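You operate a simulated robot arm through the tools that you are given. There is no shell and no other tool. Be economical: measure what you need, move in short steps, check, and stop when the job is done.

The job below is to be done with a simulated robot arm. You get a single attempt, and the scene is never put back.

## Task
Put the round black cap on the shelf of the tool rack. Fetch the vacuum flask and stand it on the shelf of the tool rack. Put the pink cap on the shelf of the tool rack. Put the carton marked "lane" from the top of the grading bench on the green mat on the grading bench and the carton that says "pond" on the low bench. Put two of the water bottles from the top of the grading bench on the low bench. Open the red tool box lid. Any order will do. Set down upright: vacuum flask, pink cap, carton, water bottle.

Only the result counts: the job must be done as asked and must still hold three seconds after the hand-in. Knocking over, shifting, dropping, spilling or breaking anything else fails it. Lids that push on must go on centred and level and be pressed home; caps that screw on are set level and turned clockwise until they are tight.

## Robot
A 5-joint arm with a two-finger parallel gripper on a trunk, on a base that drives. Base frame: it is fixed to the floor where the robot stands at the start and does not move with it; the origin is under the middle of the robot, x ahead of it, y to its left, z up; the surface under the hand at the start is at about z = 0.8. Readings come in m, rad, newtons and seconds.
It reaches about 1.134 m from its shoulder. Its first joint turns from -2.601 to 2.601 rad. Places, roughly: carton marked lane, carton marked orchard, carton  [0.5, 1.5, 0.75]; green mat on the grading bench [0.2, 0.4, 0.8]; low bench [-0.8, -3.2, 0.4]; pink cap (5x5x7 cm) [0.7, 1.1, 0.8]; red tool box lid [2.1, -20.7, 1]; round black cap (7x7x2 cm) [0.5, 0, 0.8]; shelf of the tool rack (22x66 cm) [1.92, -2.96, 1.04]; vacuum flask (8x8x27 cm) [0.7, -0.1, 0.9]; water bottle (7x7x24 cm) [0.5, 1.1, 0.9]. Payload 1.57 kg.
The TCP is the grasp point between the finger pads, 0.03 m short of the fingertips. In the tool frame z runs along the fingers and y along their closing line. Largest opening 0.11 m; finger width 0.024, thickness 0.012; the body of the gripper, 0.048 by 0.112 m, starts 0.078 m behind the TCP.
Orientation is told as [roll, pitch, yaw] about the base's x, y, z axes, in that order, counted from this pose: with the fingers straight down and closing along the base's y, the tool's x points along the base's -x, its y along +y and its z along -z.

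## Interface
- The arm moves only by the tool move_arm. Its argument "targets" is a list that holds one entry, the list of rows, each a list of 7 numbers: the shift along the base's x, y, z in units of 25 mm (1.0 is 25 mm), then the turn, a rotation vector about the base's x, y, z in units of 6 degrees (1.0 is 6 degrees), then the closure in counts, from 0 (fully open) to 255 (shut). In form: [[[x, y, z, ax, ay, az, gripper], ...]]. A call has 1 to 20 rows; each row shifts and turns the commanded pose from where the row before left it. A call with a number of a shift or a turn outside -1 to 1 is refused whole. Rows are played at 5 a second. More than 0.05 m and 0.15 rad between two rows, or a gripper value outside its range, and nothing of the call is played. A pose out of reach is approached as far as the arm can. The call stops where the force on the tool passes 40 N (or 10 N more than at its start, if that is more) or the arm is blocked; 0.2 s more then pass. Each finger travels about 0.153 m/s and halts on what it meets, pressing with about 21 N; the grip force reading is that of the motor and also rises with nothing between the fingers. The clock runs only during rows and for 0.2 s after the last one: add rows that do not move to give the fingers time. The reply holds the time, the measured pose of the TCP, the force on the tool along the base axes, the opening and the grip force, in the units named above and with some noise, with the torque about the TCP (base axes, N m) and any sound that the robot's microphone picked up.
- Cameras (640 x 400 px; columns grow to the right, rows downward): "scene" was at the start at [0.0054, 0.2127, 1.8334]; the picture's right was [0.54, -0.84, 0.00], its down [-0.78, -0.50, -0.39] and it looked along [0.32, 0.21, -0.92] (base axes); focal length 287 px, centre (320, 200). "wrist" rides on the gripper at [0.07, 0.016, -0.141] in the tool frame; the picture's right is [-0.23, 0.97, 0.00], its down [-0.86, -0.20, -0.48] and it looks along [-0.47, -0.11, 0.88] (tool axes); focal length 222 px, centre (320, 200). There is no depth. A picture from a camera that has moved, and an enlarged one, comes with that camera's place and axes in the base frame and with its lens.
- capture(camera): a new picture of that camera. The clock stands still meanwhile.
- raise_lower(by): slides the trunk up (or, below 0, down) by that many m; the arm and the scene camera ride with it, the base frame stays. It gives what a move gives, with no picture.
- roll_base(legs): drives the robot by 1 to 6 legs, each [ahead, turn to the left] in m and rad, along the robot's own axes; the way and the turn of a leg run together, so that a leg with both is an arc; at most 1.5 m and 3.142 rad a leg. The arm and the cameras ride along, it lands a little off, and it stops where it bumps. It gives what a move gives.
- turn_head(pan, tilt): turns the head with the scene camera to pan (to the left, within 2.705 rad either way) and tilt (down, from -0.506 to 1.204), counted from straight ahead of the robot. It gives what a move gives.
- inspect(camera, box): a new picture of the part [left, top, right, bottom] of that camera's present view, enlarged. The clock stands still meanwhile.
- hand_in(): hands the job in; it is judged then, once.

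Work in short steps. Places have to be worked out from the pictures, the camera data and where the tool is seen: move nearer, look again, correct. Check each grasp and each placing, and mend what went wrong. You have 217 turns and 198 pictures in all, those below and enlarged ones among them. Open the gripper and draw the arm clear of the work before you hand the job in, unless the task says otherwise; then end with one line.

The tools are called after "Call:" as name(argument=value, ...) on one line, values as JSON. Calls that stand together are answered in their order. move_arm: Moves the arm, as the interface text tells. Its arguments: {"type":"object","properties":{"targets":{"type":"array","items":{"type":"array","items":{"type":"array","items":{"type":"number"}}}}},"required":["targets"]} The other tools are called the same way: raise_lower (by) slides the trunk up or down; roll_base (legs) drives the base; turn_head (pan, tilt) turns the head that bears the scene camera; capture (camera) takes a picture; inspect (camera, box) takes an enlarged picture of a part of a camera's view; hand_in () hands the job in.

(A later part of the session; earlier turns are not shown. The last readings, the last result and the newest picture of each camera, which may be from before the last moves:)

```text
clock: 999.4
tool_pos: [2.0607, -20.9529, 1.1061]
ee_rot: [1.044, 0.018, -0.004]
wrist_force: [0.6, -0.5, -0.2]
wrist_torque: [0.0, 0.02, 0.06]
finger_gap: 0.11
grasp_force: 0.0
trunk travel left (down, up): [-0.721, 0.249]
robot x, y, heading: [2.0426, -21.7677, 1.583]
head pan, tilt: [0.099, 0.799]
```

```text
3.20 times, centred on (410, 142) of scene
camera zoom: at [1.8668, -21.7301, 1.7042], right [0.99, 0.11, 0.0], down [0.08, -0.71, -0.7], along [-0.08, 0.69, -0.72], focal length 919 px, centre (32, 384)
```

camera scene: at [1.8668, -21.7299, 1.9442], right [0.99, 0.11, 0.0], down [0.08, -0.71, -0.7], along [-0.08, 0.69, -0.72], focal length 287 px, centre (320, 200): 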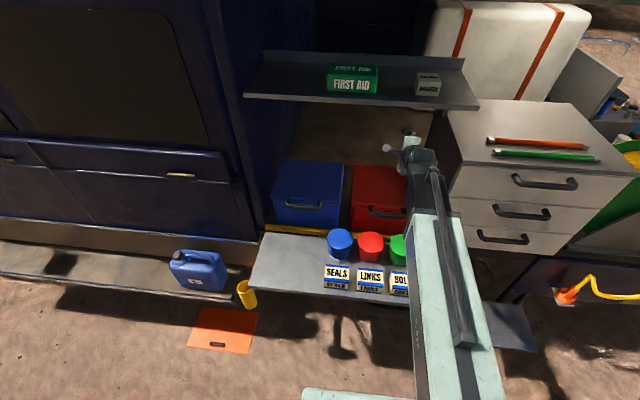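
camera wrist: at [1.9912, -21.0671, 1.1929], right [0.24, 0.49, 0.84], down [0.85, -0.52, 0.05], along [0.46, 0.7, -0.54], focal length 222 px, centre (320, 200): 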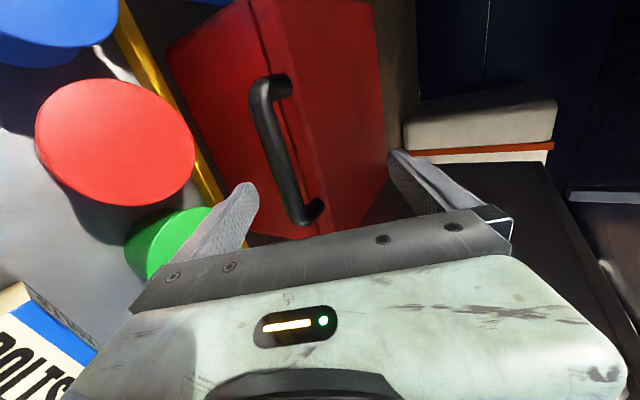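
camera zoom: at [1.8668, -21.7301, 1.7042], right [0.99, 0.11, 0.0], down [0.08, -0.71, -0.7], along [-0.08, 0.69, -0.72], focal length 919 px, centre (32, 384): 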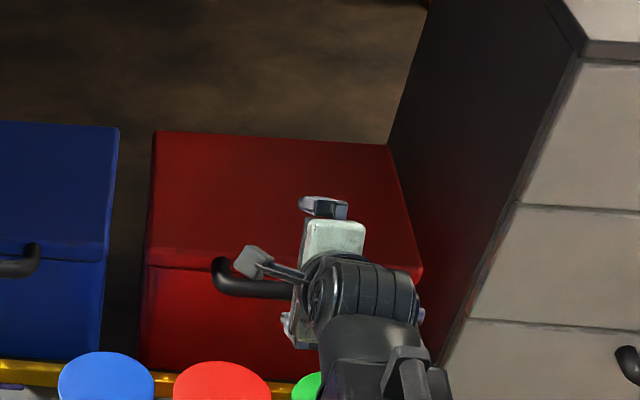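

Two wrist views put the bar at (2.045,-20.921,1.048). I lower 3 cm and slide the lower finger 5.5 cm forward under the bar.

Call:
raise_lower(by=-0.03)

Call:
move_arm(targets=[[[0, 0.6, 0, 0, 0, 0, 0], [0, 0.6, 0, 0, 0, 0, 0], [0, 0.5, 0, 0, 0, 0, 0], [0, 0.5, 0, 0, 0, 0, 0]]])

Call:
capture(camera="wrist")

```text
clock: 1000.2
tool_pos: [2.0595, -20.9537, 1.0762]
ee_rot: [1.046, 0.018, -0.005]
wrist_force: [-1.0, 0.0, -0.3]
wrist_torque: [0.04, 0.0, 0.04]
finger_gap: 0.1101
grasp_force: 0.1
trunk travel left (down, up): [-0.691, 0.279]
robot x, y, heading: [2.0463, -21.7655, 1.582]
head pan, tilt: [0.099, 0.799]
```

```text
clock: 1001.2
tool_pos: [2.0598, -20.8984, 1.0766]
ee_rot: [1.048, 0.018, -0.001]
wrist_force: [-0.2, 1.1, -0.3]
wrist_torque: [-0.03, 0.01, -0.02]
finger_gap: 0.1102
grasp_force: 0.0
trunk travel left (down, up): [-0.691, 0.279]
robot x, y, heading: [2.0466, -21.7663, 1.586]
head pan, tilt: [0.099, 0.799]
```

```text
59 pictures are left
camera wrist: at [1.9906, -21.0113, 1.1629], right [0.24, 0.49, 0.84], down [0.85, -0.52, 0.05], along [0.46, 0.7, -0.54], focal length 222 px, centre (320, 200)
```

wrist: 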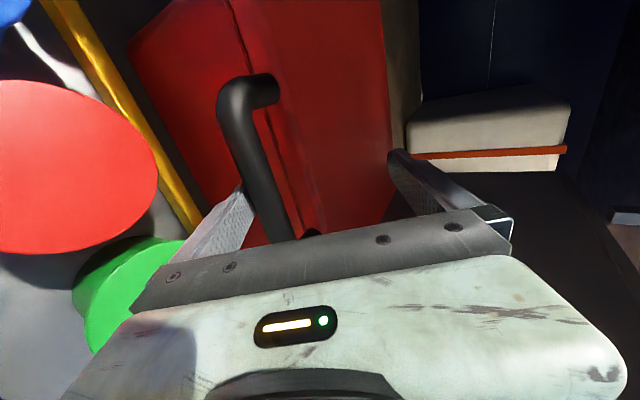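

The lower finger is under the bar. Raise the trunk 5 cm and see whether the lid follows.

Call:
raise_lower(by=0.05)

Call:
capture(camera="wrist")

Call:
inspect(camera="scene", box=[310, 80, 510, 205])

```text
clock: 1002.1
tool_pos: [2.0591, -20.8959, 1.1263]
ee_rot: [1.047, 0.018, -0.004]
wrist_force: [0.1, -0.6, -0.7]
wrist_torque: [-0.02, -0.04, 0.02]
finger_gap: 0.1103
grasp_force: 0.0
trunk travel left (down, up): [-0.741, 0.229]
robot x, y, heading: [2.0424, -21.7656, 1.585]
head pan, tilt: [0.099, 0.799]
```

```text
58 pictures are left
camera wrist: at [1.9906, -21.0115, 1.213], right [0.24, 0.49, 0.84], down [0.85, -0.52, 0.05], along [0.46, 0.7, -0.54], focal length 222 px, centre (320, 200)
```

wrist: 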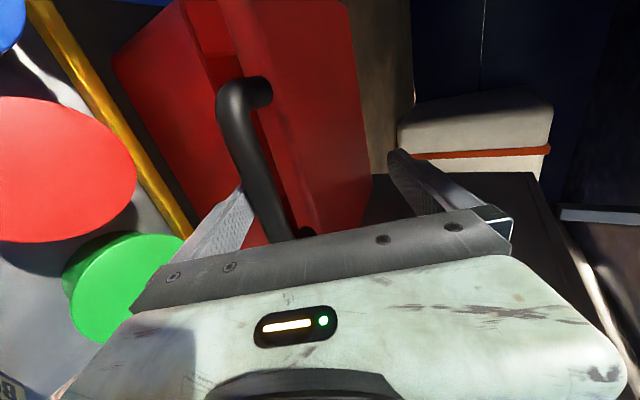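

```text
3.20 times, centred on (410, 142) of scene
camera zoom: at [1.8668, -21.7299, 1.7242], right [0.99, 0.11, 0.0], down [0.08, -0.71, -0.7], along [-0.08, 0.69, -0.72], focal length 919 px, centre (32, 384)
```

zoom: 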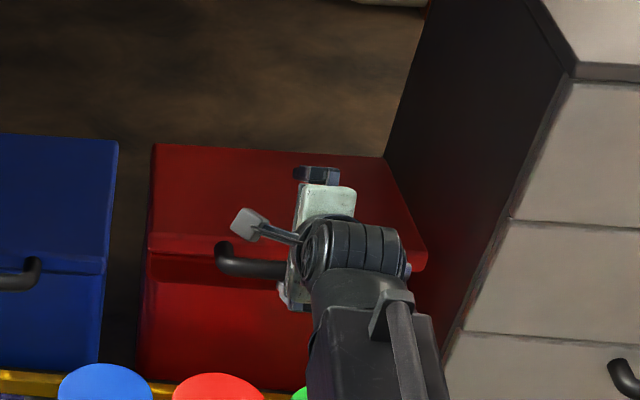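

The lid opens easily. But with this grip the finger would jam in the handle gap, so I'll instead grip the bar near the fingertips with the tool horizontal. Lower the lid again, withdraw, back 4 cm, and tilt to horizontal.

Call:
raise_lower(by=-0.05)

Call:
move_arm(targets=[[[0, -0.7, 0, 0, 0, 0, 0], [0, -0.7, 0, 0, 0, 0, 0], [0, -0.7, 0, 0, 0, 0, 0], [0, -0.7, 0, 0, 0, 0, 0]]])

Call:
roll_base(legs=[[-0.04, 0]])

Call:
move_arm(targets=[[[0, 0.4, 0.91, 1, 0, 0, 0], [0, 0.33, 0.95, 1, 0, 0, 0], [0, 0.25, 0.97, 1, 0, 0, 0], [0, 0.18, 0.99, 1, 0, 0, 0], [0, 0.1, 1, 1, 0, 0, 0]]])

Call:
capture(camera="wrist")

```text
clock: 1003.0
tool_pos: [2.0594, -20.8972, 1.0753]
ee_rot: [1.048, 0.018, -0.004]
wrist_force: [-0.1, 0.0, -0.6]
wrist_torque: [-0.04, -0.01, 0.0]
finger_gap: 0.1097
grasp_force: 0.1
trunk travel left (down, up): [-0.691, 0.279]
robot x, y, heading: [2.0426, -21.7676, 1.583]
head pan, tilt: [0.099, 0.799]
```

```text
clock: 1004.0
tool_pos: [2.0604, -20.9673, 1.0768]
ee_rot: [1.048, 0.017, -0.004]
wrist_force: [-0.5, -0.2, -0.2]
wrist_torque: [0.01, -0.05, 0.02]
finger_gap: 0.11
grasp_force: 0.0
trunk travel left (down, up): [-0.691, 0.279]
robot x, y, heading: [2.0427, -21.7623, 1.59]
head pan, tilt: [0.099, 0.799]
```

```text
clock: 1004.9
tool_pos: [2.0606, -21.0075, 1.0774]
ee_rot: [1.047, 0.018, -0.005]
wrist_force: [0.4, 0.4, 0.8]
wrist_torque: [-0.02, 0.02, 0.03]
finger_gap: 0.1101
grasp_force: 0.0
trunk travel left (down, up): [-0.691, 0.279]
robot x, y, heading: [2.0447, -21.8044, 1.583]
head pan, tilt: [0.099, 0.799]
```

```text
clock: 1006.1
tool_pos: [2.0602, -20.9787, 1.1907]
ee_rot: [1.552, 0.014, 0.009]
wrist_force: [0.7, 0.1, 0.8]
wrist_torque: [-0.02, -0.01, 0.01]
finger_gap: 0.1098
grasp_force: 0.1
out of reach, approached as far as the arm can: row 5
trunk travel left (down, up): [-0.691, 0.279]
robot x, y, heading: [2.0437, -21.8027, 1.585]
head pan, tilt: [0.099, 0.799]
```

```text
56 pictures are left
camera wrist: at [1.991, -21.1207, 1.2115], right [0.24, 0.02, 0.97], down [0.86, -0.48, -0.2], along [0.46, 0.88, -0.13], focal length 222 px, centre (320, 200)
```

wrist: 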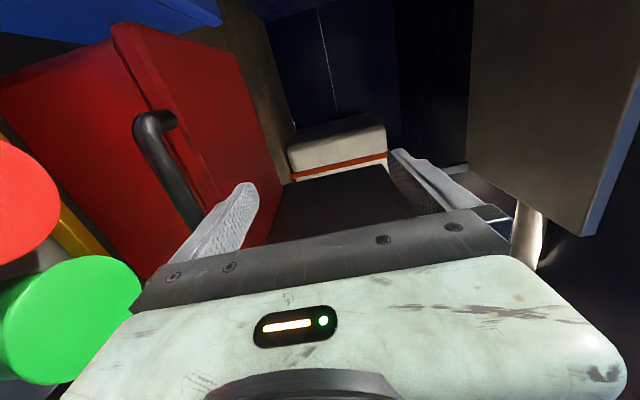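

Tool is horizontal; the bar is confirmed near y=-20.92, z=1.05. Lower the trunk to the bar's height.

Call:
raise_lower(by=-0.142)

Call:
capture(camera="wrist")

```text
clock: 1007.8
tool_pos: [2.0592, -20.979, 1.0494]
ee_rot: [1.552, 0.017, 0.008]
wrist_force: [0.1, -0.6, 1.1]
wrist_torque: [0.0, -0.01, 0.0]
finger_gap: 0.11
grasp_force: 0.0
trunk travel left (down, up): [-0.549, 0.421]
robot x, y, heading: [2.0483, -21.8071, 1.588]
head pan, tilt: [0.099, 0.799]
```

```text
55 pictures are left
camera wrist: at [1.9909, -21.1208, 1.0696], right [0.24, 0.02, 0.97], down [0.86, -0.47, -0.2], along [0.46, 0.88, -0.13], focal length 222 px, centre (320, 200)
```

wrist: 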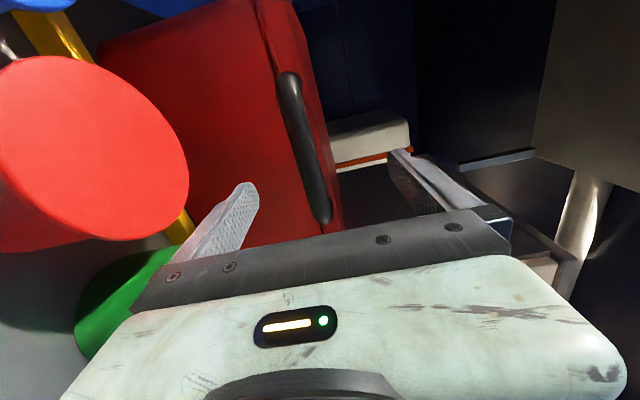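

Bar at about y -20.91, z 1.04. Lower 7 mm, advance 5 cm so the bar is near the tips, and close.

Call:
raise_lower(by=-0.007)

Call:
move_arm(targets=[[[0, 0.68, 0, 0, 0, 0, 0], [0, 0.68, 0, 0, 0, 0, 0], [0, 0.68, 0, 0, 0, 0, 0]]])

Call:
capture(camera="wrist")

Call:
move_arm(targets=[[[0, 0, 0, 0, 0, 0, 80], [0, 0, 0, 0, 0, 0, 130], [0, 0, 0, 0, 0, 0, 180], [0, 0, 0, 0, 0, 0, 255], [0, 0, 0, 0, 0, 0, 255], [0, 0, 0, 0, 0, 0, 255]]])

Call:
capture(camera="wrist")

```text
clock: 1008.3
tool_pos: [2.0593, -20.9782, 1.0413]
ee_rot: [1.553, 0.018, 0.009]
wrist_force: [0.6, 0.4, -0.4]
wrist_torque: [-0.01, -0.01, 0.0]
finger_gap: 0.1101
grasp_force: 0.1
trunk travel left (down, up): [-0.542, 0.428]
robot x, y, heading: [2.0432, -21.8076, 1.587]
head pan, tilt: [0.099, 0.799]
```

```text
clock: 1009.1
tool_pos: [2.0598, -20.927, 1.0421]
ee_rot: [1.554, 0.019, 0.011]
wrist_force: [-0.3, -0.6, -0.7]
wrist_torque: [-0.01, 0.01, -0.02]
finger_gap: 0.1097
grasp_force: 0.0
trunk travel left (down, up): [-0.542, 0.428]
robot x, y, heading: [2.045, -21.8096, 1.585]
head pan, tilt: [0.099, 0.799]
```

```text
54 pictures are left
camera wrist: at [1.9912, -21.0697, 1.0628], right [0.24, 0.02, 0.97], down [0.86, -0.47, -0.21], along [0.46, 0.88, -0.13], focal length 222 px, centre (320, 200)
```

wrist: 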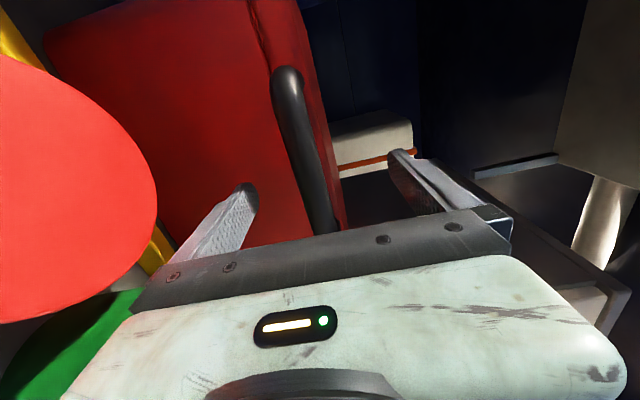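

```text
clock: 1010.5
tool_pos: [2.0592, -20.9269, 1.0429]
ee_rot: [1.554, 0.017, 0.009]
wrist_force: [-0.7, -0.7, -2.4]
wrist_torque: [-0.07, -0.99, 0.11]
finger_gap: 0.0216
grasp_force: 34.8
trunk travel left (down, up): [-0.542, 0.428]
robot x, y, heading: [2.0412, -21.8049, 1.583]
head pan, tilt: [0.099, 0.799]
```

```text
53 pictures are left
camera wrist: at [1.991, -21.0697, 1.0625], right [0.24, 0.02, 0.97], down [0.86, -0.47, -0.2], along [0.46, 0.88, -0.13], focal length 222 px, centre (320, 200)
```

wrist: 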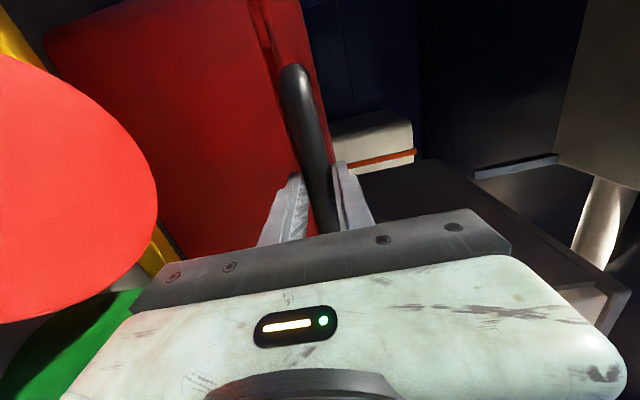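

The bar is gripped. Now follow the arc in small steps: raise 4 cm first.

Call:
raise_lower(by=0.04)

Call:
move_arm(targets=[[[0, 0.4, 0, 0, 0, 0, 255]]])

Call:
raise_lower(by=0.04)

Call:
move_arm(targets=[[[0, 0.5, 0, 0, 0, 0, 255]]])

Call:
capture(camera="wrist")

```text
clock: 1011.4
tool_pos: [2.0592, -20.926, 1.0822]
ee_rot: [1.555, 0.018, 0.009]
wrist_force: [-0.6, 5.2, -1.9]
wrist_torque: [0.18, -0.82, 0.15]
finger_gap: 0.0219
grasp_force: 34.7
trunk travel left (down, up): [-0.582, 0.388]
robot x, y, heading: [2.0445, -21.8048, 1.583]
head pan, tilt: [0.099, 0.799]
```

```text
clock: 1011.8
tool_pos: [2.0594, -20.9206, 1.0845]
ee_rot: [1.555, 0.015, 0.009]
wrist_force: [1.6, -23.0, 0.3]
wrist_torque: [-0.03, -0.87, -0.1]
finger_gap: 0.0217
grasp_force: 34.8
trunk travel left (down, up): [-0.582, 0.388]
robot x, y, heading: [2.0445, -21.8062, 1.578]
head pan, tilt: [0.099, 0.799]
```

```text
clock: 1012.6
tool_pos: [2.0593, -20.9155, 1.1199]
ee_rot: [1.549, 0.016, 0.008]
wrist_force: [1.1, 20.8, -7.0]
wrist_torque: [0.01, -0.81, 0.15]
finger_gap: 0.0218
grasp_force: 34.7
trunk travel left (down, up): [-0.622, 0.348]
robot x, y, heading: [2.0437, -21.8026, 1.59]
head pan, tilt: [0.099, 0.799]
```

```text
clock: 1013.0
tool_pos: [2.0601, -20.9088, 1.1246]
ee_rot: [1.556, 0.018, 0.008]
wrist_force: [-1.4, -26.1, 5.7]
wrist_torque: [0.06, -0.86, -0.02]
finger_gap: 0.0217
grasp_force: 34.7
trunk travel left (down, up): [-0.622, 0.348]
robot x, y, heading: [2.0426, -21.8083, 1.585]
head pan, tilt: [0.099, 0.799]
```

```text
52 pictures are left
camera wrist: at [1.9913, -21.0515, 1.145], right [0.24, 0.02, 0.97], down [0.86, -0.47, -0.21], along [0.46, 0.88, -0.13], focal length 222 px, centre (320, 200)
```

wrist: 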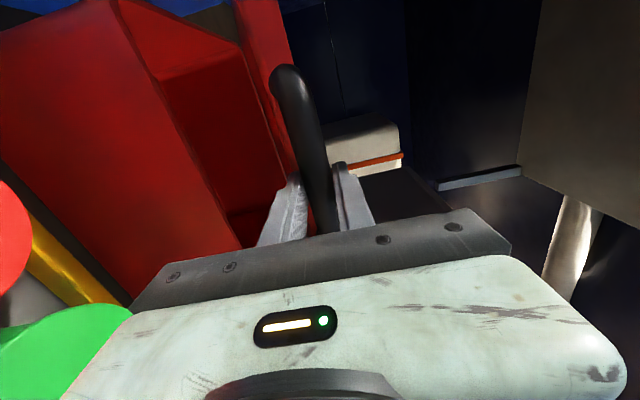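

The lid follows the predicted arc. Continue with smaller alternating steps.

Call:
raise_lower(by=0.02)

Call:
move_arm(targets=[[[0, 0.22, 0, 0, 0, 0, 255]]])

Call:
raise_lower(by=0.02)

Call:
move_arm(targets=[[[0, 0.38, 0, 0, 0, 0, 255]]])

Call:
raise_lower(by=0.02)

Call:
move_arm(targets=[[[0, 0.44, 0, 0, 0, 0, 255]]])

Call:
raise_lower(by=0.02)

Call:
move_arm(targets=[[[0, 0.52, 0, 0, 0, 0, 255]]])

Call:
capture(camera="wrist")

```text
clock: 1013.7
tool_pos: [2.0604, -20.9037, 1.1416]
ee_rot: [1.55, 0.017, 0.009]
wrist_force: [-0.5, 6.0, -3.3]
wrist_torque: [0.16, -0.84, 0.32]
finger_gap: 0.0219
grasp_force: 35.2
trunk travel left (down, up): [-0.642, 0.328]
robot x, y, heading: [2.0411, -21.8094, 1.583]
head pan, tilt: [0.099, 0.799]
```

```text
clock: 1014.1
tool_pos: [2.0605, -20.9026, 1.1443]
ee_rot: [1.556, 0.018, 0.01]
wrist_force: [0.4, -19.2, 4.6]
wrist_torque: [-0.02, -0.82, 0.54]
finger_gap: 0.0217
grasp_force: 35.0
trunk travel left (down, up): [-0.642, 0.328]
robot x, y, heading: [2.0441, -21.8063, 1.581]
head pan, tilt: [0.099, 0.799]
```

```text
clock: 1014.7
tool_pos: [2.0603, -20.8974, 1.1612]
ee_rot: [1.553, 0.018, 0.008]
wrist_force: [1.2, 12.1, -4.1]
wrist_torque: [0.19, -0.82, 0.06]
finger_gap: 0.0218
grasp_force: 34.6
trunk travel left (down, up): [-0.662, 0.308]
robot x, y, heading: [2.0436, -21.8067, 1.591]
head pan, tilt: [0.099, 0.799]
```

```text
clock: 1015.1
tool_pos: [2.0599, -20.8946, 1.1668]
ee_rot: [1.556, 0.018, 0.01]
wrist_force: [-1.1, -26.9, 8.8]
wrist_torque: [0.09, -0.86, 0.09]
finger_gap: 0.0215
grasp_force: 35.1
trunk travel left (down, up): [-0.662, 0.308]
robot x, y, heading: [2.0421, -21.8087, 1.586]
head pan, tilt: [0.099, 0.799]
```

```text
clock: 1015.8
tool_pos: [2.0608, -20.8886, 1.1809]
ee_rot: [1.553, 0.016, 0.01]
wrist_force: [0.7, 8.9, -3.8]
wrist_torque: [0.16, -0.85, 0.36]
finger_gap: 0.0216
grasp_force: 34.8
trunk travel left (down, up): [-0.682, 0.288]
robot x, y, heading: [2.0451, -21.8077, 1.581]
head pan, tilt: [0.099, 0.799]
```

```text
clock: 1016.2
tool_pos: [2.0602, -20.8853, 1.1866]
ee_rot: [1.558, 0.016, 0.009]
wrist_force: [-2.1, -27.0, 13.1]
wrist_torque: [0.08, -0.85, -0.04]
finger_gap: 0.0215
grasp_force: 34.7
trunk travel left (down, up): [-0.682, 0.288]
robot x, y, heading: [2.0423, -21.807, 1.583]
head pan, tilt: [0.099, 0.799]
```

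```text
clock: 1016.9
tool_pos: [2.0605, -20.8759, 1.2002]
ee_rot: [1.55, 0.016, 0.01]
wrist_force: [0.8, 11.3, -7.7]
wrist_torque: [0.15, -0.85, 0.43]
finger_gap: 0.0219
grasp_force: 34.5
trunk travel left (down, up): [-0.702, 0.268]
robot x, y, heading: [2.0461, -21.8051, 1.588]
head pan, tilt: [0.099, 0.799]
```

```text
clock: 1017.3
tool_pos: [2.0611, -20.8714, 1.2069]
ee_rot: [1.558, 0.014, 0.008]
wrist_force: [-1.7, -25.9, 14.8]
wrist_torque: [0.1, -0.83, 0.08]
finger_gap: 0.0218
grasp_force: 34.5
trunk travel left (down, up): [-0.702, 0.268]
robot x, y, heading: [2.0455, -21.8068, 1.583]
head pan, tilt: [0.099, 0.799]
```

```text
51 pictures are left
camera wrist: at [1.9915, -21.0139, 1.2265], right [0.24, 0.01, 0.97], down [0.86, -0.47, -0.21], along [0.46, 0.88, -0.13], focal length 222 px, centre (320, 200)
```

wrist: 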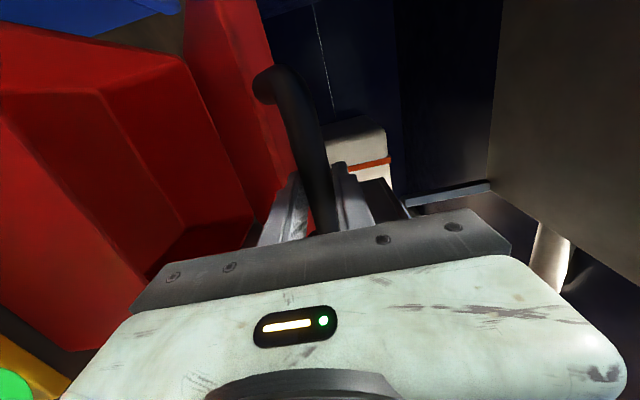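

Continue along the arc.

Call:
raise_lower(by=0.02)

Call:
move_arm(targets=[[[0, 0.58, 0, 0, 0, 0, 255]]])

Call:
raise_lower(by=0.02)

Call:
move_arm(targets=[[[0, 0.7, 0, 0, 0, 0, 255]]])

Call:
raise_lower(by=0.015)

Call:
move_arm(targets=[[[0, 0.65, 0, 0, 0, 0, 255]]])

Call:
raise_lower(by=0.015)

Call:
move_arm(targets=[[[0, 0.75, 0, 0, 0, 0, 255]]])

Call:
capture(camera="wrist")

Call:
capture(camera="scene")

```text
clock: 1017.9
tool_pos: [2.0597, -20.8627, 1.2195]
ee_rot: [1.552, 0.014, 0.01]
wrist_force: [0.0, 11.6, -7.7]
wrist_torque: [0.11, -0.84, 0.4]
finger_gap: 0.0217
grasp_force: 34.4
trunk travel left (down, up): [-0.722, 0.248]
robot x, y, heading: [2.0442, -21.8043, 1.581]
head pan, tilt: [0.099, 0.799]
```

```text
clock: 1018.3
tool_pos: [2.0591, -20.8586, 1.228]
ee_rot: [1.558, 0.015, 0.006]
wrist_force: [-1.1, -26.1, 18.9]
wrist_torque: [0.1, -0.81, 0.01]
finger_gap: 0.0215
grasp_force: 34.8
trunk travel left (down, up): [-0.722, 0.248]
robot x, y, heading: [2.0448, -21.8055, 1.583]
head pan, tilt: [0.099, 0.799]
```

```text
clock: 1019.0
tool_pos: [2.0615, -20.8486, 1.2402]
ee_rot: [1.549, 0.017, 0.01]
wrist_force: [2.4, 12.4, -8.4]
wrist_torque: [0.11, -0.83, 0.4]
finger_gap: 0.0218
grasp_force: 34.4
trunk travel left (down, up): [-0.742, 0.228]
robot x, y, heading: [2.0415, -21.8065, 1.586]
head pan, tilt: [0.099, 0.799]
```

```text
clock: 1019.4
tool_pos: [2.0602, -20.8421, 1.2472]
ee_rot: [1.556, 0.017, 0.006]
wrist_force: [0.9, -25.6, 24.3]
wrist_torque: [0.16, -0.78, -0.1]
finger_gap: 0.0219
grasp_force: 35.2
trunk travel left (down, up): [-0.742, 0.228]
robot x, y, heading: [2.0421, -21.8086, 1.586]
head pan, tilt: [0.099, 0.799]
```

```text
clock: 1020.0
tool_pos: [2.0602, -20.8344, 1.2561]
ee_rot: [1.55, 0.018, 0.007]
wrist_force: [5.7, 2.1, 0.2]
wrist_torque: [0.08, -0.82, 0.43]
finger_gap: 0.0218
grasp_force: 34.7
trunk travel left (down, up): [-0.757, 0.213]
robot x, y, heading: [2.0481, -21.8051, 1.585]
head pan, tilt: [0.099, 0.799]
```

```text
clock: 1020.4
tool_pos: [2.0603, -20.8263, 1.2619]
ee_rot: [1.557, 0.017, 0.005]
wrist_force: [2.2, -26.0, 27.7]
wrist_torque: [0.16, -0.76, -0.12]
finger_gap: 0.0218
grasp_force: 35.0
trunk travel left (down, up): [-0.757, 0.213]
robot x, y, heading: [2.0463, -21.8074, 1.584]
head pan, tilt: [0.099, 0.799]
```

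```text
clock: 1021.1
tool_pos: [2.0611, -20.8176, 1.2711]
ee_rot: [1.547, 0.018, 0.01]
wrist_force: [5.5, 2.7, -1.4]
wrist_torque: [0.07, -0.84, 0.82]
finger_gap: 0.022
grasp_force: 34.4
trunk travel left (down, up): [-0.772, 0.198]
robot x, y, heading: [2.0474, -21.8055, 1.58]
head pan, tilt: [0.099, 0.799]
```

```text
clock: 1021.6
tool_pos: [2.0598, -20.8091, 1.2782]
ee_rot: [1.559, 0.012, 0.006]
wrist_force: [-3.1, -23.4, 28.7]
wrist_torque: [0.09, -0.85, -0.72]
finger_gap: 0.0223
grasp_force: 34.6
trunk travel left (down, up): [-0.772, 0.198]
robot x, y, heading: [2.0462, -21.8056, 1.582]
head pan, tilt: [0.099, 0.799]
stopped in row 1: the force on the tool passed its limit at 41 N (the readings are from after the stop); the commanded pose is now the measured one
```

```text
50 pictures are left
camera wrist: at [1.9911, -20.9505, 1.2975], right [0.24, 0.01, 0.97], down [0.85, -0.48, -0.2], along [0.46, 0.88, -0.13], focal length 222 px, centre (320, 200)
```

wrist: 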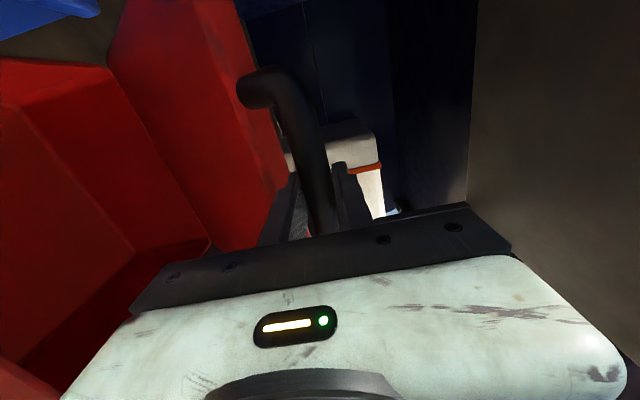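

```text
49 pictures are left
camera scene: at [1.8667, -21.7796, 1.7556], right [0.99, 0.11, 0.0], down [0.08, -0.71, -0.7], along [-0.08, 0.7, -0.71], focal length 287 px, centre (320, 200)
```

scene: 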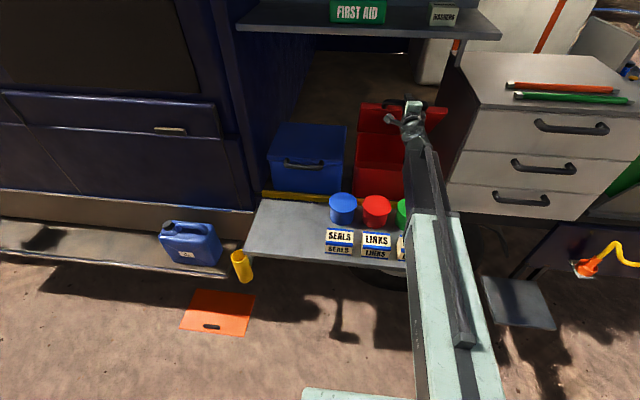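

Lid is about 50° open. Continue with finer steps.

Call:
raise_lower(by=0.008)

Call:
move_arm(targets=[[[0, 0.5, 0, 0, 0, 0, 255]]])

Call:
raise_lower(by=0.009)

Call:
move_arm(targets=[[[0, 0.6, 0, 0, 0, 0, 255]]])

Call:
raise_lower(by=0.009)

Call:
move_arm(targets=[[[0, 0.65, 0, 0, 0, 0, 255]]])

Call:
raise_lower(by=0.008)

Call:
move_arm(targets=[[[0, 0.7, 0, 0, 0, 0, 255]]])

Call:
capture(camera="wrist")

```text
clock: 1022.2
tool_pos: [2.0596, -20.8043, 1.2823]
ee_rot: [1.555, 0.015, 0.006]
wrist_force: [0.8, -10.0, 13.9]
wrist_torque: [0.13, -0.91, 0.06]
finger_gap: 0.0218
grasp_force: 34.6
trunk travel left (down, up): [-0.78, 0.19]
robot x, y, heading: [2.0454, -21.8061, 1.586]
head pan, tilt: [0.099, 0.799]
```

```text
clock: 1022.7
tool_pos: [2.0609, -20.7973, 1.2862]
ee_rot: [1.558, 0.014, 0.004]
wrist_force: [-3.8, -24.2, 31.9]
wrist_torque: [0.05, -0.88, -0.59]
finger_gap: 0.0221
grasp_force: 35.3
trunk travel left (down, up): [-0.78, 0.19]
robot x, y, heading: [2.0439, -21.8117, 1.587]
head pan, tilt: [0.099, 0.799]
stopped in row 1: the force on the tool passed its limit at 43 N (the readings are from after the stop); the commanded pose is now the measured one
```

```text
clock: 1023.3
tool_pos: [2.06, -20.7922, 1.2915]
ee_rot: [1.554, 0.016, 0.005]
wrist_force: [1.0, -7.9, 12.6]
wrist_torque: [0.13, -0.89, 0.22]
finger_gap: 0.022
grasp_force: 34.8
trunk travel left (down, up): [-0.789, 0.181]
robot x, y, heading: [2.0398, -21.8087, 1.582]
head pan, tilt: [0.099, 0.799]
```

```text
clock: 1023.7
tool_pos: [2.0607, -20.7838, 1.2953]
ee_rot: [1.559, 0.012, 0.002]
wrist_force: [-3.2, -20.2, 31.4]
wrist_torque: [-0.04, -0.85, -0.5]
finger_gap: 0.0223
grasp_force: 34.6
trunk travel left (down, up): [-0.789, 0.181]
robot x, y, heading: [2.0431, -21.8042, 1.579]
head pan, tilt: [0.099, 0.799]
stopped in row 1: the force on the tool passed its limit at 41 N (the readings are from after the stop); the commanded pose is now the measured one
```

```text
clock: 1024.3
tool_pos: [2.0618, -20.7795, 1.2995]
ee_rot: [1.554, 0.013, 0.004]
wrist_force: [-0.6, -6.6, 10.0]
wrist_torque: [0.03, -0.85, 0.31]
finger_gap: 0.0218
grasp_force: 35.0
trunk travel left (down, up): [-0.798, 0.172]
robot x, y, heading: [2.0453, -21.8064, 1.586]
head pan, tilt: [0.099, 0.799]
```

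```text
clock: 1024.8
tool_pos: [2.0613, -20.7696, 1.3048]
ee_rot: [1.565, 0.013, -0.001]
wrist_force: [-5.0, -20.0, 33.3]
wrist_torque: [-0.02, -0.65, -0.69]
finger_gap: 0.0217
grasp_force: 34.8
trunk travel left (down, up): [-0.798, 0.172]
robot x, y, heading: [2.0423, -21.8064, 1.589]
head pan, tilt: [0.099, 0.799]
stopped in row 1: the force on the tool passed its limit at 41 N (the readings are from after the stop); the commanded pose is now the measured one
```

```text
clock: 1025.4
tool_pos: [2.0603, -20.7641, 1.3084]
ee_rot: [1.557, 0.015, 0.004]
wrist_force: [-2.4, -8.8, 13.2]
wrist_torque: [-0.01, -0.86, 0.1]
finger_gap: 0.0218
grasp_force: 35.0
trunk travel left (down, up): [-0.806, 0.164]
robot x, y, heading: [2.0462, -21.8072, 1.584]
head pan, tilt: [0.099, 0.799]
```

```text
clock: 1025.8
tool_pos: [2.0613, -20.7531, 1.3148]
ee_rot: [1.565, 0.014, -0.003]
wrist_force: [-5.5, -20.3, 36.8]
wrist_torque: [-0.11, -0.67, -0.76]
finger_gap: 0.0219
grasp_force: 34.8
trunk travel left (down, up): [-0.806, 0.164]
robot x, y, heading: [2.0434, -21.806, 1.586]
head pan, tilt: [0.099, 0.799]
stopped in row 1: the force on the tool passed its limit at 43 N (the readings are from after the stop); the commanded pose is now the measured one
```

```text
48 pictures are left
camera wrist: at [1.9911, -20.8948, 1.3333], right [0.24, 0.01, 0.97], down [0.85, -0.48, -0.21], along [0.47, 0.88, -0.12], focal length 222 px, centre (320, 200)
```

wrist: 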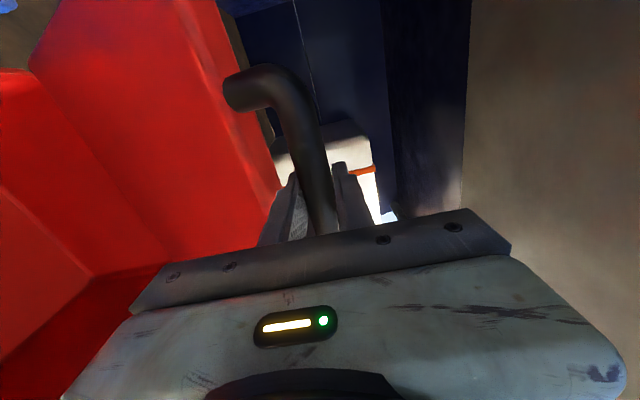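

Refitting the arc: centre (-20.582,1.0155), R≈0.346 (now ≈59°). Continue with corrected ratios.

Call:
raise_lower(by=0.013)

Call:
move_arm(targets=[[[0, 0.3, 0, 0, 0, 0, 255], [0, 0.3, 0, 0, 0, 0, 255]]])

Call:
raise_lower(by=0.009)

Call:
move_arm(targets=[[[0, 0.3, 0, 0, 0, 0, 255], [0, 0.3, 0, 0, 0, 0, 255]]])

Call:
raise_lower(by=0.008)

Call:
move_arm(targets=[[[0, 0.35, 0, 0, 0, 0, 255], [0, 0.35, 0, 0, 0, 0, 255]]])

Call:
raise_lower(by=0.007)

Call:
move_arm(targets=[[[0, 0.35, 0, 0, 0, 0, 255], [0, 0.35, 0, 0, 0, 0, 255]]])

Call:
capture(camera="wrist")

```text
clock: 1026.4
tool_pos: [2.0606, -20.7456, 1.3204]
ee_rot: [1.556, 0.016, 0.002]
wrist_force: [-0.1, 0.6, 2.2]
wrist_torque: [-0.07, -0.85, 0.98]
finger_gap: 0.0218
grasp_force: 34.1
trunk travel left (down, up): [-0.819, 0.151]
robot x, y, heading: [2.0425, -21.8049, 1.585]
head pan, tilt: [0.099, 0.799]
```

```text
clock: 1027.0
tool_pos: [2.0621, -20.7334, 1.3248]
ee_rot: [1.561, 0.016, -0.003]
wrist_force: [-1.7, -9.9, 23.6]
wrist_torque: [-0.17, -0.78, 0.36]
finger_gap: 0.0219
grasp_force: 34.5
trunk travel left (down, up): [-0.819, 0.151]
robot x, y, heading: [2.0403, -21.8063, 1.579]
head pan, tilt: [0.099, 0.799]
```

```text
clock: 1027.6
tool_pos: [2.0613, -20.7282, 1.3275]
ee_rot: [1.555, 0.016, 0.002]
wrist_force: [3.0, 2.9, -4.7]
wrist_torque: [0.01, -0.86, 0.69]
finger_gap: 0.0217
grasp_force: 35.0
trunk travel left (down, up): [-0.828, 0.142]
robot x, y, heading: [2.0415, -21.8094, 1.582]
head pan, tilt: [0.099, 0.799]
```

```text
clock: 1028.2
tool_pos: [2.0616, -20.7185, 1.3319]
ee_rot: [1.561, 0.015, 0.001]
wrist_force: [-0.5, -6.1, 15.6]
wrist_torque: [-0.15, -0.77, 0.51]
finger_gap: 0.0218
grasp_force: 34.9
trunk travel left (down, up): [-0.828, 0.142]
robot x, y, heading: [2.045, -21.8024, 1.585]
head pan, tilt: [0.099, 0.799]
```

```text
clock: 1028.8
tool_pos: [2.0623, -20.7121, 1.3343]
ee_rot: [1.552, 0.017, 0.0]
wrist_force: [1.9, 4.8, -10.6]
wrist_torque: [0.07, -0.8, 0.57]
finger_gap: 0.0217
grasp_force: 34.8
trunk travel left (down, up): [-0.836, 0.134]
robot x, y, heading: [2.0463, -21.8034, 1.587]
head pan, tilt: [0.099, 0.799]
```

```text
clock: 1029.4
tool_pos: [2.0619, -20.7004, 1.3388]
ee_rot: [1.559, 0.015, 0.0]
wrist_force: [0.7, -3.3, 13.3]
wrist_torque: [-0.12, -0.81, 0.49]
finger_gap: 0.0217
grasp_force: 34.2
trunk travel left (down, up): [-0.836, 0.134]
robot x, y, heading: [2.0423, -21.8086, 1.587]
head pan, tilt: [0.099, 0.799]
```

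```text
clock: 1030.0
tool_pos: [2.062, -20.6949, 1.341]
ee_rot: [1.553, 0.016, 0.002]
wrist_force: [2.0, 5.8, -12.6]
wrist_torque: [0.07, -0.8, 0.5]
finger_gap: 0.0219
grasp_force: 34.9
trunk travel left (down, up): [-0.843, 0.127]
robot x, y, heading: [2.0449, -21.8059, 1.586]
head pan, tilt: [0.099, 0.799]
```

```text
clock: 1030.5
tool_pos: [2.0622, -20.6806, 1.3454]
ee_rot: [1.557, 0.017, -0.001]
wrist_force: [1.1, -0.7, 8.5]
wrist_torque: [-0.12, -0.77, 0.56]
finger_gap: 0.0216
grasp_force: 34.5
trunk travel left (down, up): [-0.843, 0.127]
robot x, y, heading: [2.0407, -21.8064, 1.589]
head pan, tilt: [0.099, 0.799]
```

```text
47 pictures are left
camera wrist: at [1.992, -20.8227, 1.3653], right [0.24, 0.01, 0.97], down [0.85, -0.48, -0.21], along [0.47, 0.88, -0.13], focal length 222 px, centre (320, 200)
```

wrist: 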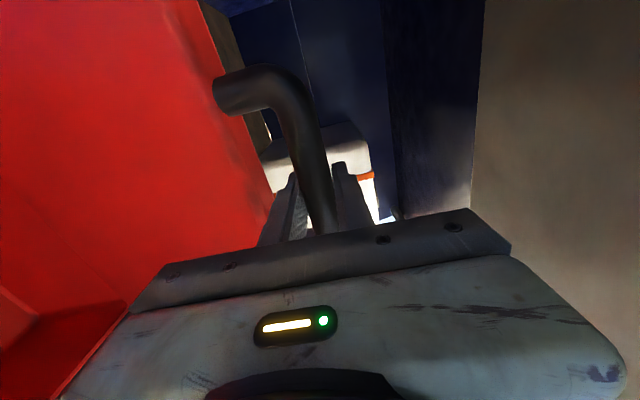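

About 73° open. Continue to the arm's reach limit.

Call:
raise_lower(by=0.003)

Call:
move_arm(targets=[[[0, 0.4, 0, 0, 0, 0, 255], [0, 0.4, 0, 0, 0, 0, 255]]])

Call:
raise_lower(by=0.004)

Call:
move_arm(targets=[[[0, 0.4, 0, 0, 0, 0, 255], [0, 0.4, 0, 0, 0, 0, 255], [0, 0.4, 0, 0, 0, 0, 255]]])

Call:
capture(camera="scene")

Call:
capture(camera="wrist")

```text
clock: 1031.1
tool_pos: [2.0615, -20.6794, 1.3474]
ee_rot: [1.555, 0.017, -0.001]
wrist_force: [2.5, 1.4, -2.5]
wrist_torque: [0.1, -0.88, -0.27]
finger_gap: 0.0214
grasp_force: 34.6
trunk travel left (down, up): [-0.846, 0.124]
robot x, y, heading: [2.0458, -21.8098, 1.582]
head pan, tilt: [0.099, 0.799]
```

```text
clock: 1031.7
tool_pos: [2.0621, -20.6626, 1.3498]
ee_rot: [1.558, 0.018, -0.002]
wrist_force: [5.6, -3.3, 17.2]
wrist_torque: [-0.08, -0.65, 0.46]
finger_gap: 0.0219
grasp_force: 34.8
trunk travel left (down, up): [-0.846, 0.124]
robot x, y, heading: [2.0414, -21.8046, 1.591]
head pan, tilt: [0.099, 0.799]
```

```text
clock: 1032.2
tool_pos: [2.0625, -20.6611, 1.3513]
ee_rot: [1.554, 0.016, 0.001]
wrist_force: [7.6, 0.9, 3.0]
wrist_torque: [0.06, -0.83, -0.09]
finger_gap: 0.0217
grasp_force: 35.0
trunk travel left (down, up): [-0.85, 0.12]
robot x, y, heading: [2.0454, -21.8064, 1.586]
head pan, tilt: [0.099, 0.799]
```

```text
clock: 1033.0
tool_pos: [2.0611, -20.6332, 1.3566]
ee_rot: [1.561, 0.016, 0.0]
wrist_force: [6.3, -1.9, 25.0]
wrist_torque: [-0.17, -0.68, 0.5]
finger_gap: 0.0216
grasp_force: 34.6
trunk travel left (down, up): [-0.85, 0.12]
robot x, y, heading: [2.042, -21.8068, 1.588]
head pan, tilt: [0.099, 0.799]
```

```text
46 pictures are left
camera scene: at [1.8684, -21.7758, 1.8337], right [0.99, 0.11, 0.0], down [0.08, -0.71, -0.7], along [-0.08, 0.69, -0.71], focal length 287 px, centre (320, 200)
```

scene: 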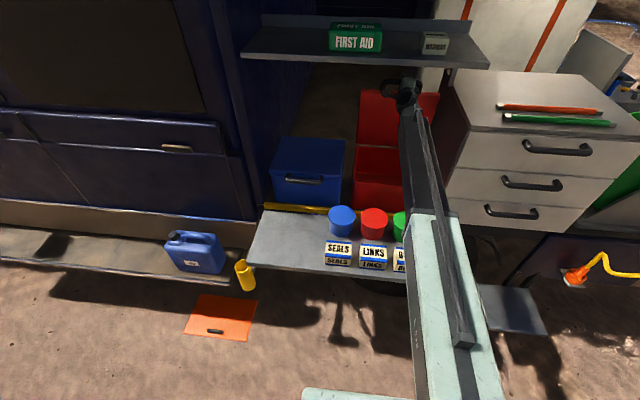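

```text
45 pictures are left
camera wrist: at [1.9923, -20.7749, 1.3746], right [0.24, 0.01, 0.97], down [0.85, -0.48, -0.21], along [0.47, 0.88, -0.13], focal length 222 px, centre (320, 200)
```

wrist: 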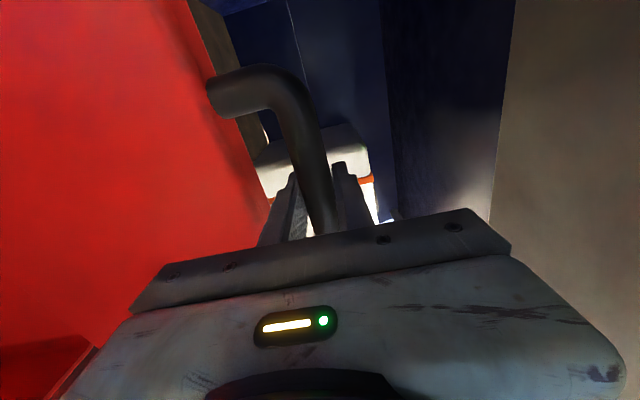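

About 81°. Raise slightly and use the base for the last centimetres past vertical.

Call:
raise_lower(by=0.006)

Call:
roll_base(legs=[[0.03, 0]])

Call:
raise_lower(by=0.003)

Call:
roll_base(legs=[[0.03, 0]])

Call:
capture(camera="wrist")

```text
clock: 1033.5
tool_pos: [2.0623, -20.6286, 1.3562]
ee_rot: [1.555, 0.018, 0.002]
wrist_force: [8.5, 1.2, -3.1]
wrist_torque: [-0.05, -0.84, 0.54]
finger_gap: 0.0217
grasp_force: 35.0
trunk travel left (down, up): [-0.856, 0.114]
robot x, y, heading: [2.0447, -21.8059, 1.584]
head pan, tilt: [0.099, 0.799]
```

```text
clock: 1034.4
tool_pos: [2.0624, -20.5997, 1.3568]
ee_rot: [1.558, 0.017, 0.001]
wrist_force: [9.0, -0.2, 5.5]
wrist_torque: [-0.18, -0.78, 0.4]
finger_gap: 0.0215
grasp_force: 34.7
trunk travel left (down, up): [-0.856, 0.114]
robot x, y, heading: [2.0404, -21.7763, 1.58]
head pan, tilt: [0.099, 0.799]
```

```text
clock: 1034.9
tool_pos: [2.062, -20.5992, 1.358]
ee_rot: [1.555, 0.016, 0.0]
wrist_force: [4.2, 0.6, -12.6]
wrist_torque: [0.14, -0.92, -0.22]
finger_gap: 0.0218
grasp_force: 34.7
trunk travel left (down, up): [-0.859, 0.111]
robot x, y, heading: [2.0436, -21.7764, 1.586]
head pan, tilt: [0.099, 0.799]
```

```text
clock: 1035.7
tool_pos: [2.063, -20.5663, 1.3559]
ee_rot: [1.553, 0.017, 0.002]
wrist_force: [8.2, -2.7, -24.4]
wrist_torque: [0.0, -0.79, 0.74]
finger_gap: 0.0219
grasp_force: 35.0
trunk travel left (down, up): [-0.859, 0.111]
robot x, y, heading: [2.044, -21.746, 1.588]
head pan, tilt: [0.099, 0.799]
```

```text
44 pictures are left
camera wrist: at [1.9926, -20.7078, 1.3771], right [0.24, 0.02, 0.97], down [0.85, -0.48, -0.21], along [0.46, 0.88, -0.13], focal length 222 px, centre (320, 200)
```

wrist: 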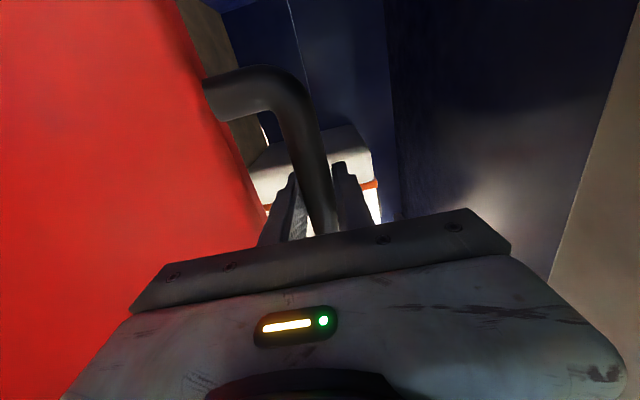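

Past vertical now. Lower slightly and push a bit farther.

Call:
raise_lower(by=-0.005)

Call:
roll_base(legs=[[0.03, 0]])

Call:
raise_lower(by=-0.004)

Call:
roll_base(legs=[[0.03, 0]])

Call:
capture(camera="wrist")

Call:
capture(camera="scene")

```text
clock: 1036.3
tool_pos: [2.0633, -20.5706, 1.3578]
ee_rot: [1.559, 0.014, -0.001]
wrist_force: [3.0, 1.9, 11.4]
wrist_torque: [-0.08, -0.86, -0.18]
finger_gap: 0.0217
grasp_force: 34.7
trunk travel left (down, up): [-0.854, 0.116]
robot x, y, heading: [2.0411, -21.7465, 1.582]
head pan, tilt: [0.099, 0.799]
```

```text
clock: 1037.1
tool_pos: [2.0626, -20.5379, 1.3539]
ee_rot: [1.554, 0.014, 0.0]
wrist_force: [8.4, -4.3, -15.0]
wrist_torque: [-0.09, -0.79, 0.54]
finger_gap: 0.0221
grasp_force: 34.4
trunk travel left (down, up): [-0.854, 0.116]
robot x, y, heading: [2.0429, -21.7172, 1.579]
head pan, tilt: [0.099, 0.799]
```

```text
clock: 1037.6
tool_pos: [2.0617, -20.5422, 1.3547]
ee_rot: [1.561, 0.014, -0.001]
wrist_force: [2.4, 3.8, 17.7]
wrist_torque: [-0.12, -0.82, -0.25]
finger_gap: 0.0216
grasp_force: 35.1
trunk travel left (down, up): [-0.85, 0.12]
robot x, y, heading: [2.0424, -21.7153, 1.585]
head pan, tilt: [0.099, 0.799]
```

```text
clock: 1038.4
tool_pos: [2.0626, -20.5277, 1.352]
ee_rot: [1.555, 0.013, 0.002]
wrist_force: [0.2, -3.4, 6.3]
wrist_torque: [-0.11, -0.39, 0.54]
finger_gap: 0.0218
grasp_force: 34.4
trunk travel left (down, up): [-0.85, 0.12]
robot x, y, heading: [2.0444, -21.7031, 1.582]
head pan, tilt: [0.099, 0.799]
stopped in leg 1: the force on the tool passed its limit at 110 N (the readings are from after the stop); the commanded pose is now the measured one
```

```text
43 pictures are left
camera wrist: at [1.9923, -20.6694, 1.3716], right [0.24, 0.02, 0.97], down [0.85, -0.48, -0.2], along [0.46, 0.88, -0.13], focal length 222 px, centre (320, 200)
```

wrist: 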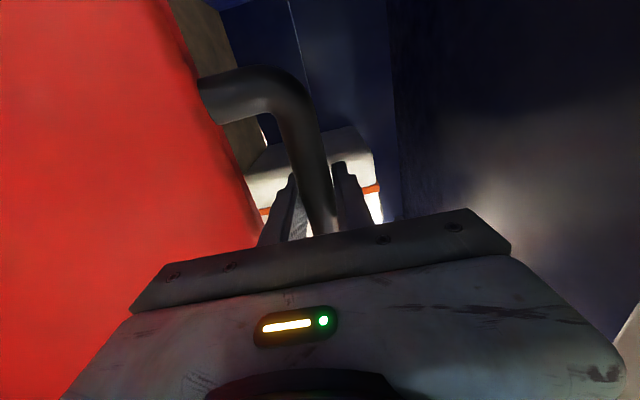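

```text
42 pictures are left
camera scene: at [1.8659, -21.6672, 1.8333], right [0.99, 0.11, 0.0], down [0.08, -0.71, -0.7], along [-0.08, 0.69, -0.72], focal length 287 px, centre (320, 200)
```

scene: 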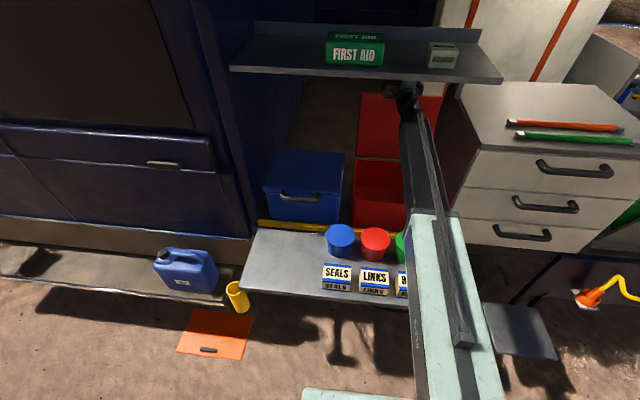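

The lid is at its stop (~99° open). I open the fingers just a little, withdraw, and check that the lid stays.

Call:
move_arm(targets=[[[0, 0, 0, 0, 0, 0, 185], [0, 0, 0, 0, 0, 0, 180], [0, 0, 0, 0, 0, 0, 180], [0, -0.3, 0, 0, 0, 0, 180], [0, -0.5, 0, 0, 0, 0, 180], [0, -0.8, 0, 0, 0, 0, 180], [0, -0.8, 0, 0, 0, 0, 180], [0, -1, 0, 0, 0, 0, 180], [0, -1, 0, 0, 0, 0, 180]]])

Call:
capture(camera="wrist")

Call:
capture(camera="scene")

```text
clock: 1040.4
tool_pos: [2.0624, -20.6355, 1.3503]
ee_rot: [1.554, 0.013, 0.004]
wrist_force: [-0.3, -0.5, -0.2]
wrist_torque: [0.01, 0.0, 0.02]
finger_gap: 0.0322
grasp_force: 0.1
trunk travel left (down, up): [-0.85, 0.12]
robot x, y, heading: [2.0445, -21.7037, 1.583]
head pan, tilt: [0.099, 0.799]
```

```text
41 pictures are left
camera wrist: at [1.9932, -20.7782, 1.3708], right [0.24, 0.02, 0.97], down [0.85, -0.48, -0.2], along [0.46, 0.88, -0.13], focal length 222 px, centre (320, 200)
```

wrist: 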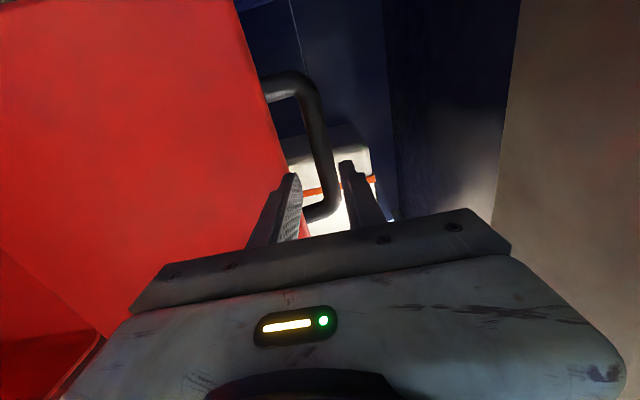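

```text
40 pictures are left
camera scene: at [1.866, -21.6656, 1.8332], right [0.99, 0.11, 0.0], down [0.08, -0.71, -0.7], along [-0.08, 0.69, -0.72], focal length 287 px, centre (320, 200)
```

scene: 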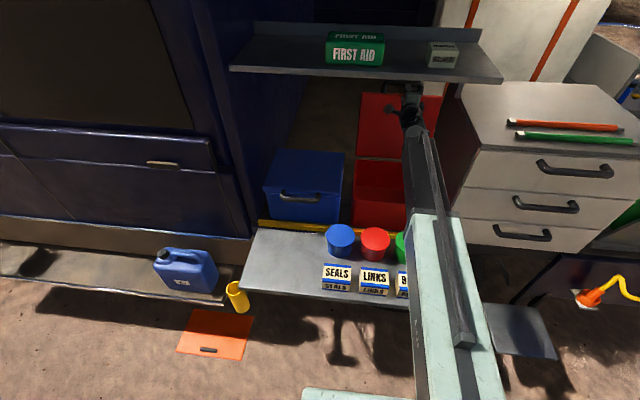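

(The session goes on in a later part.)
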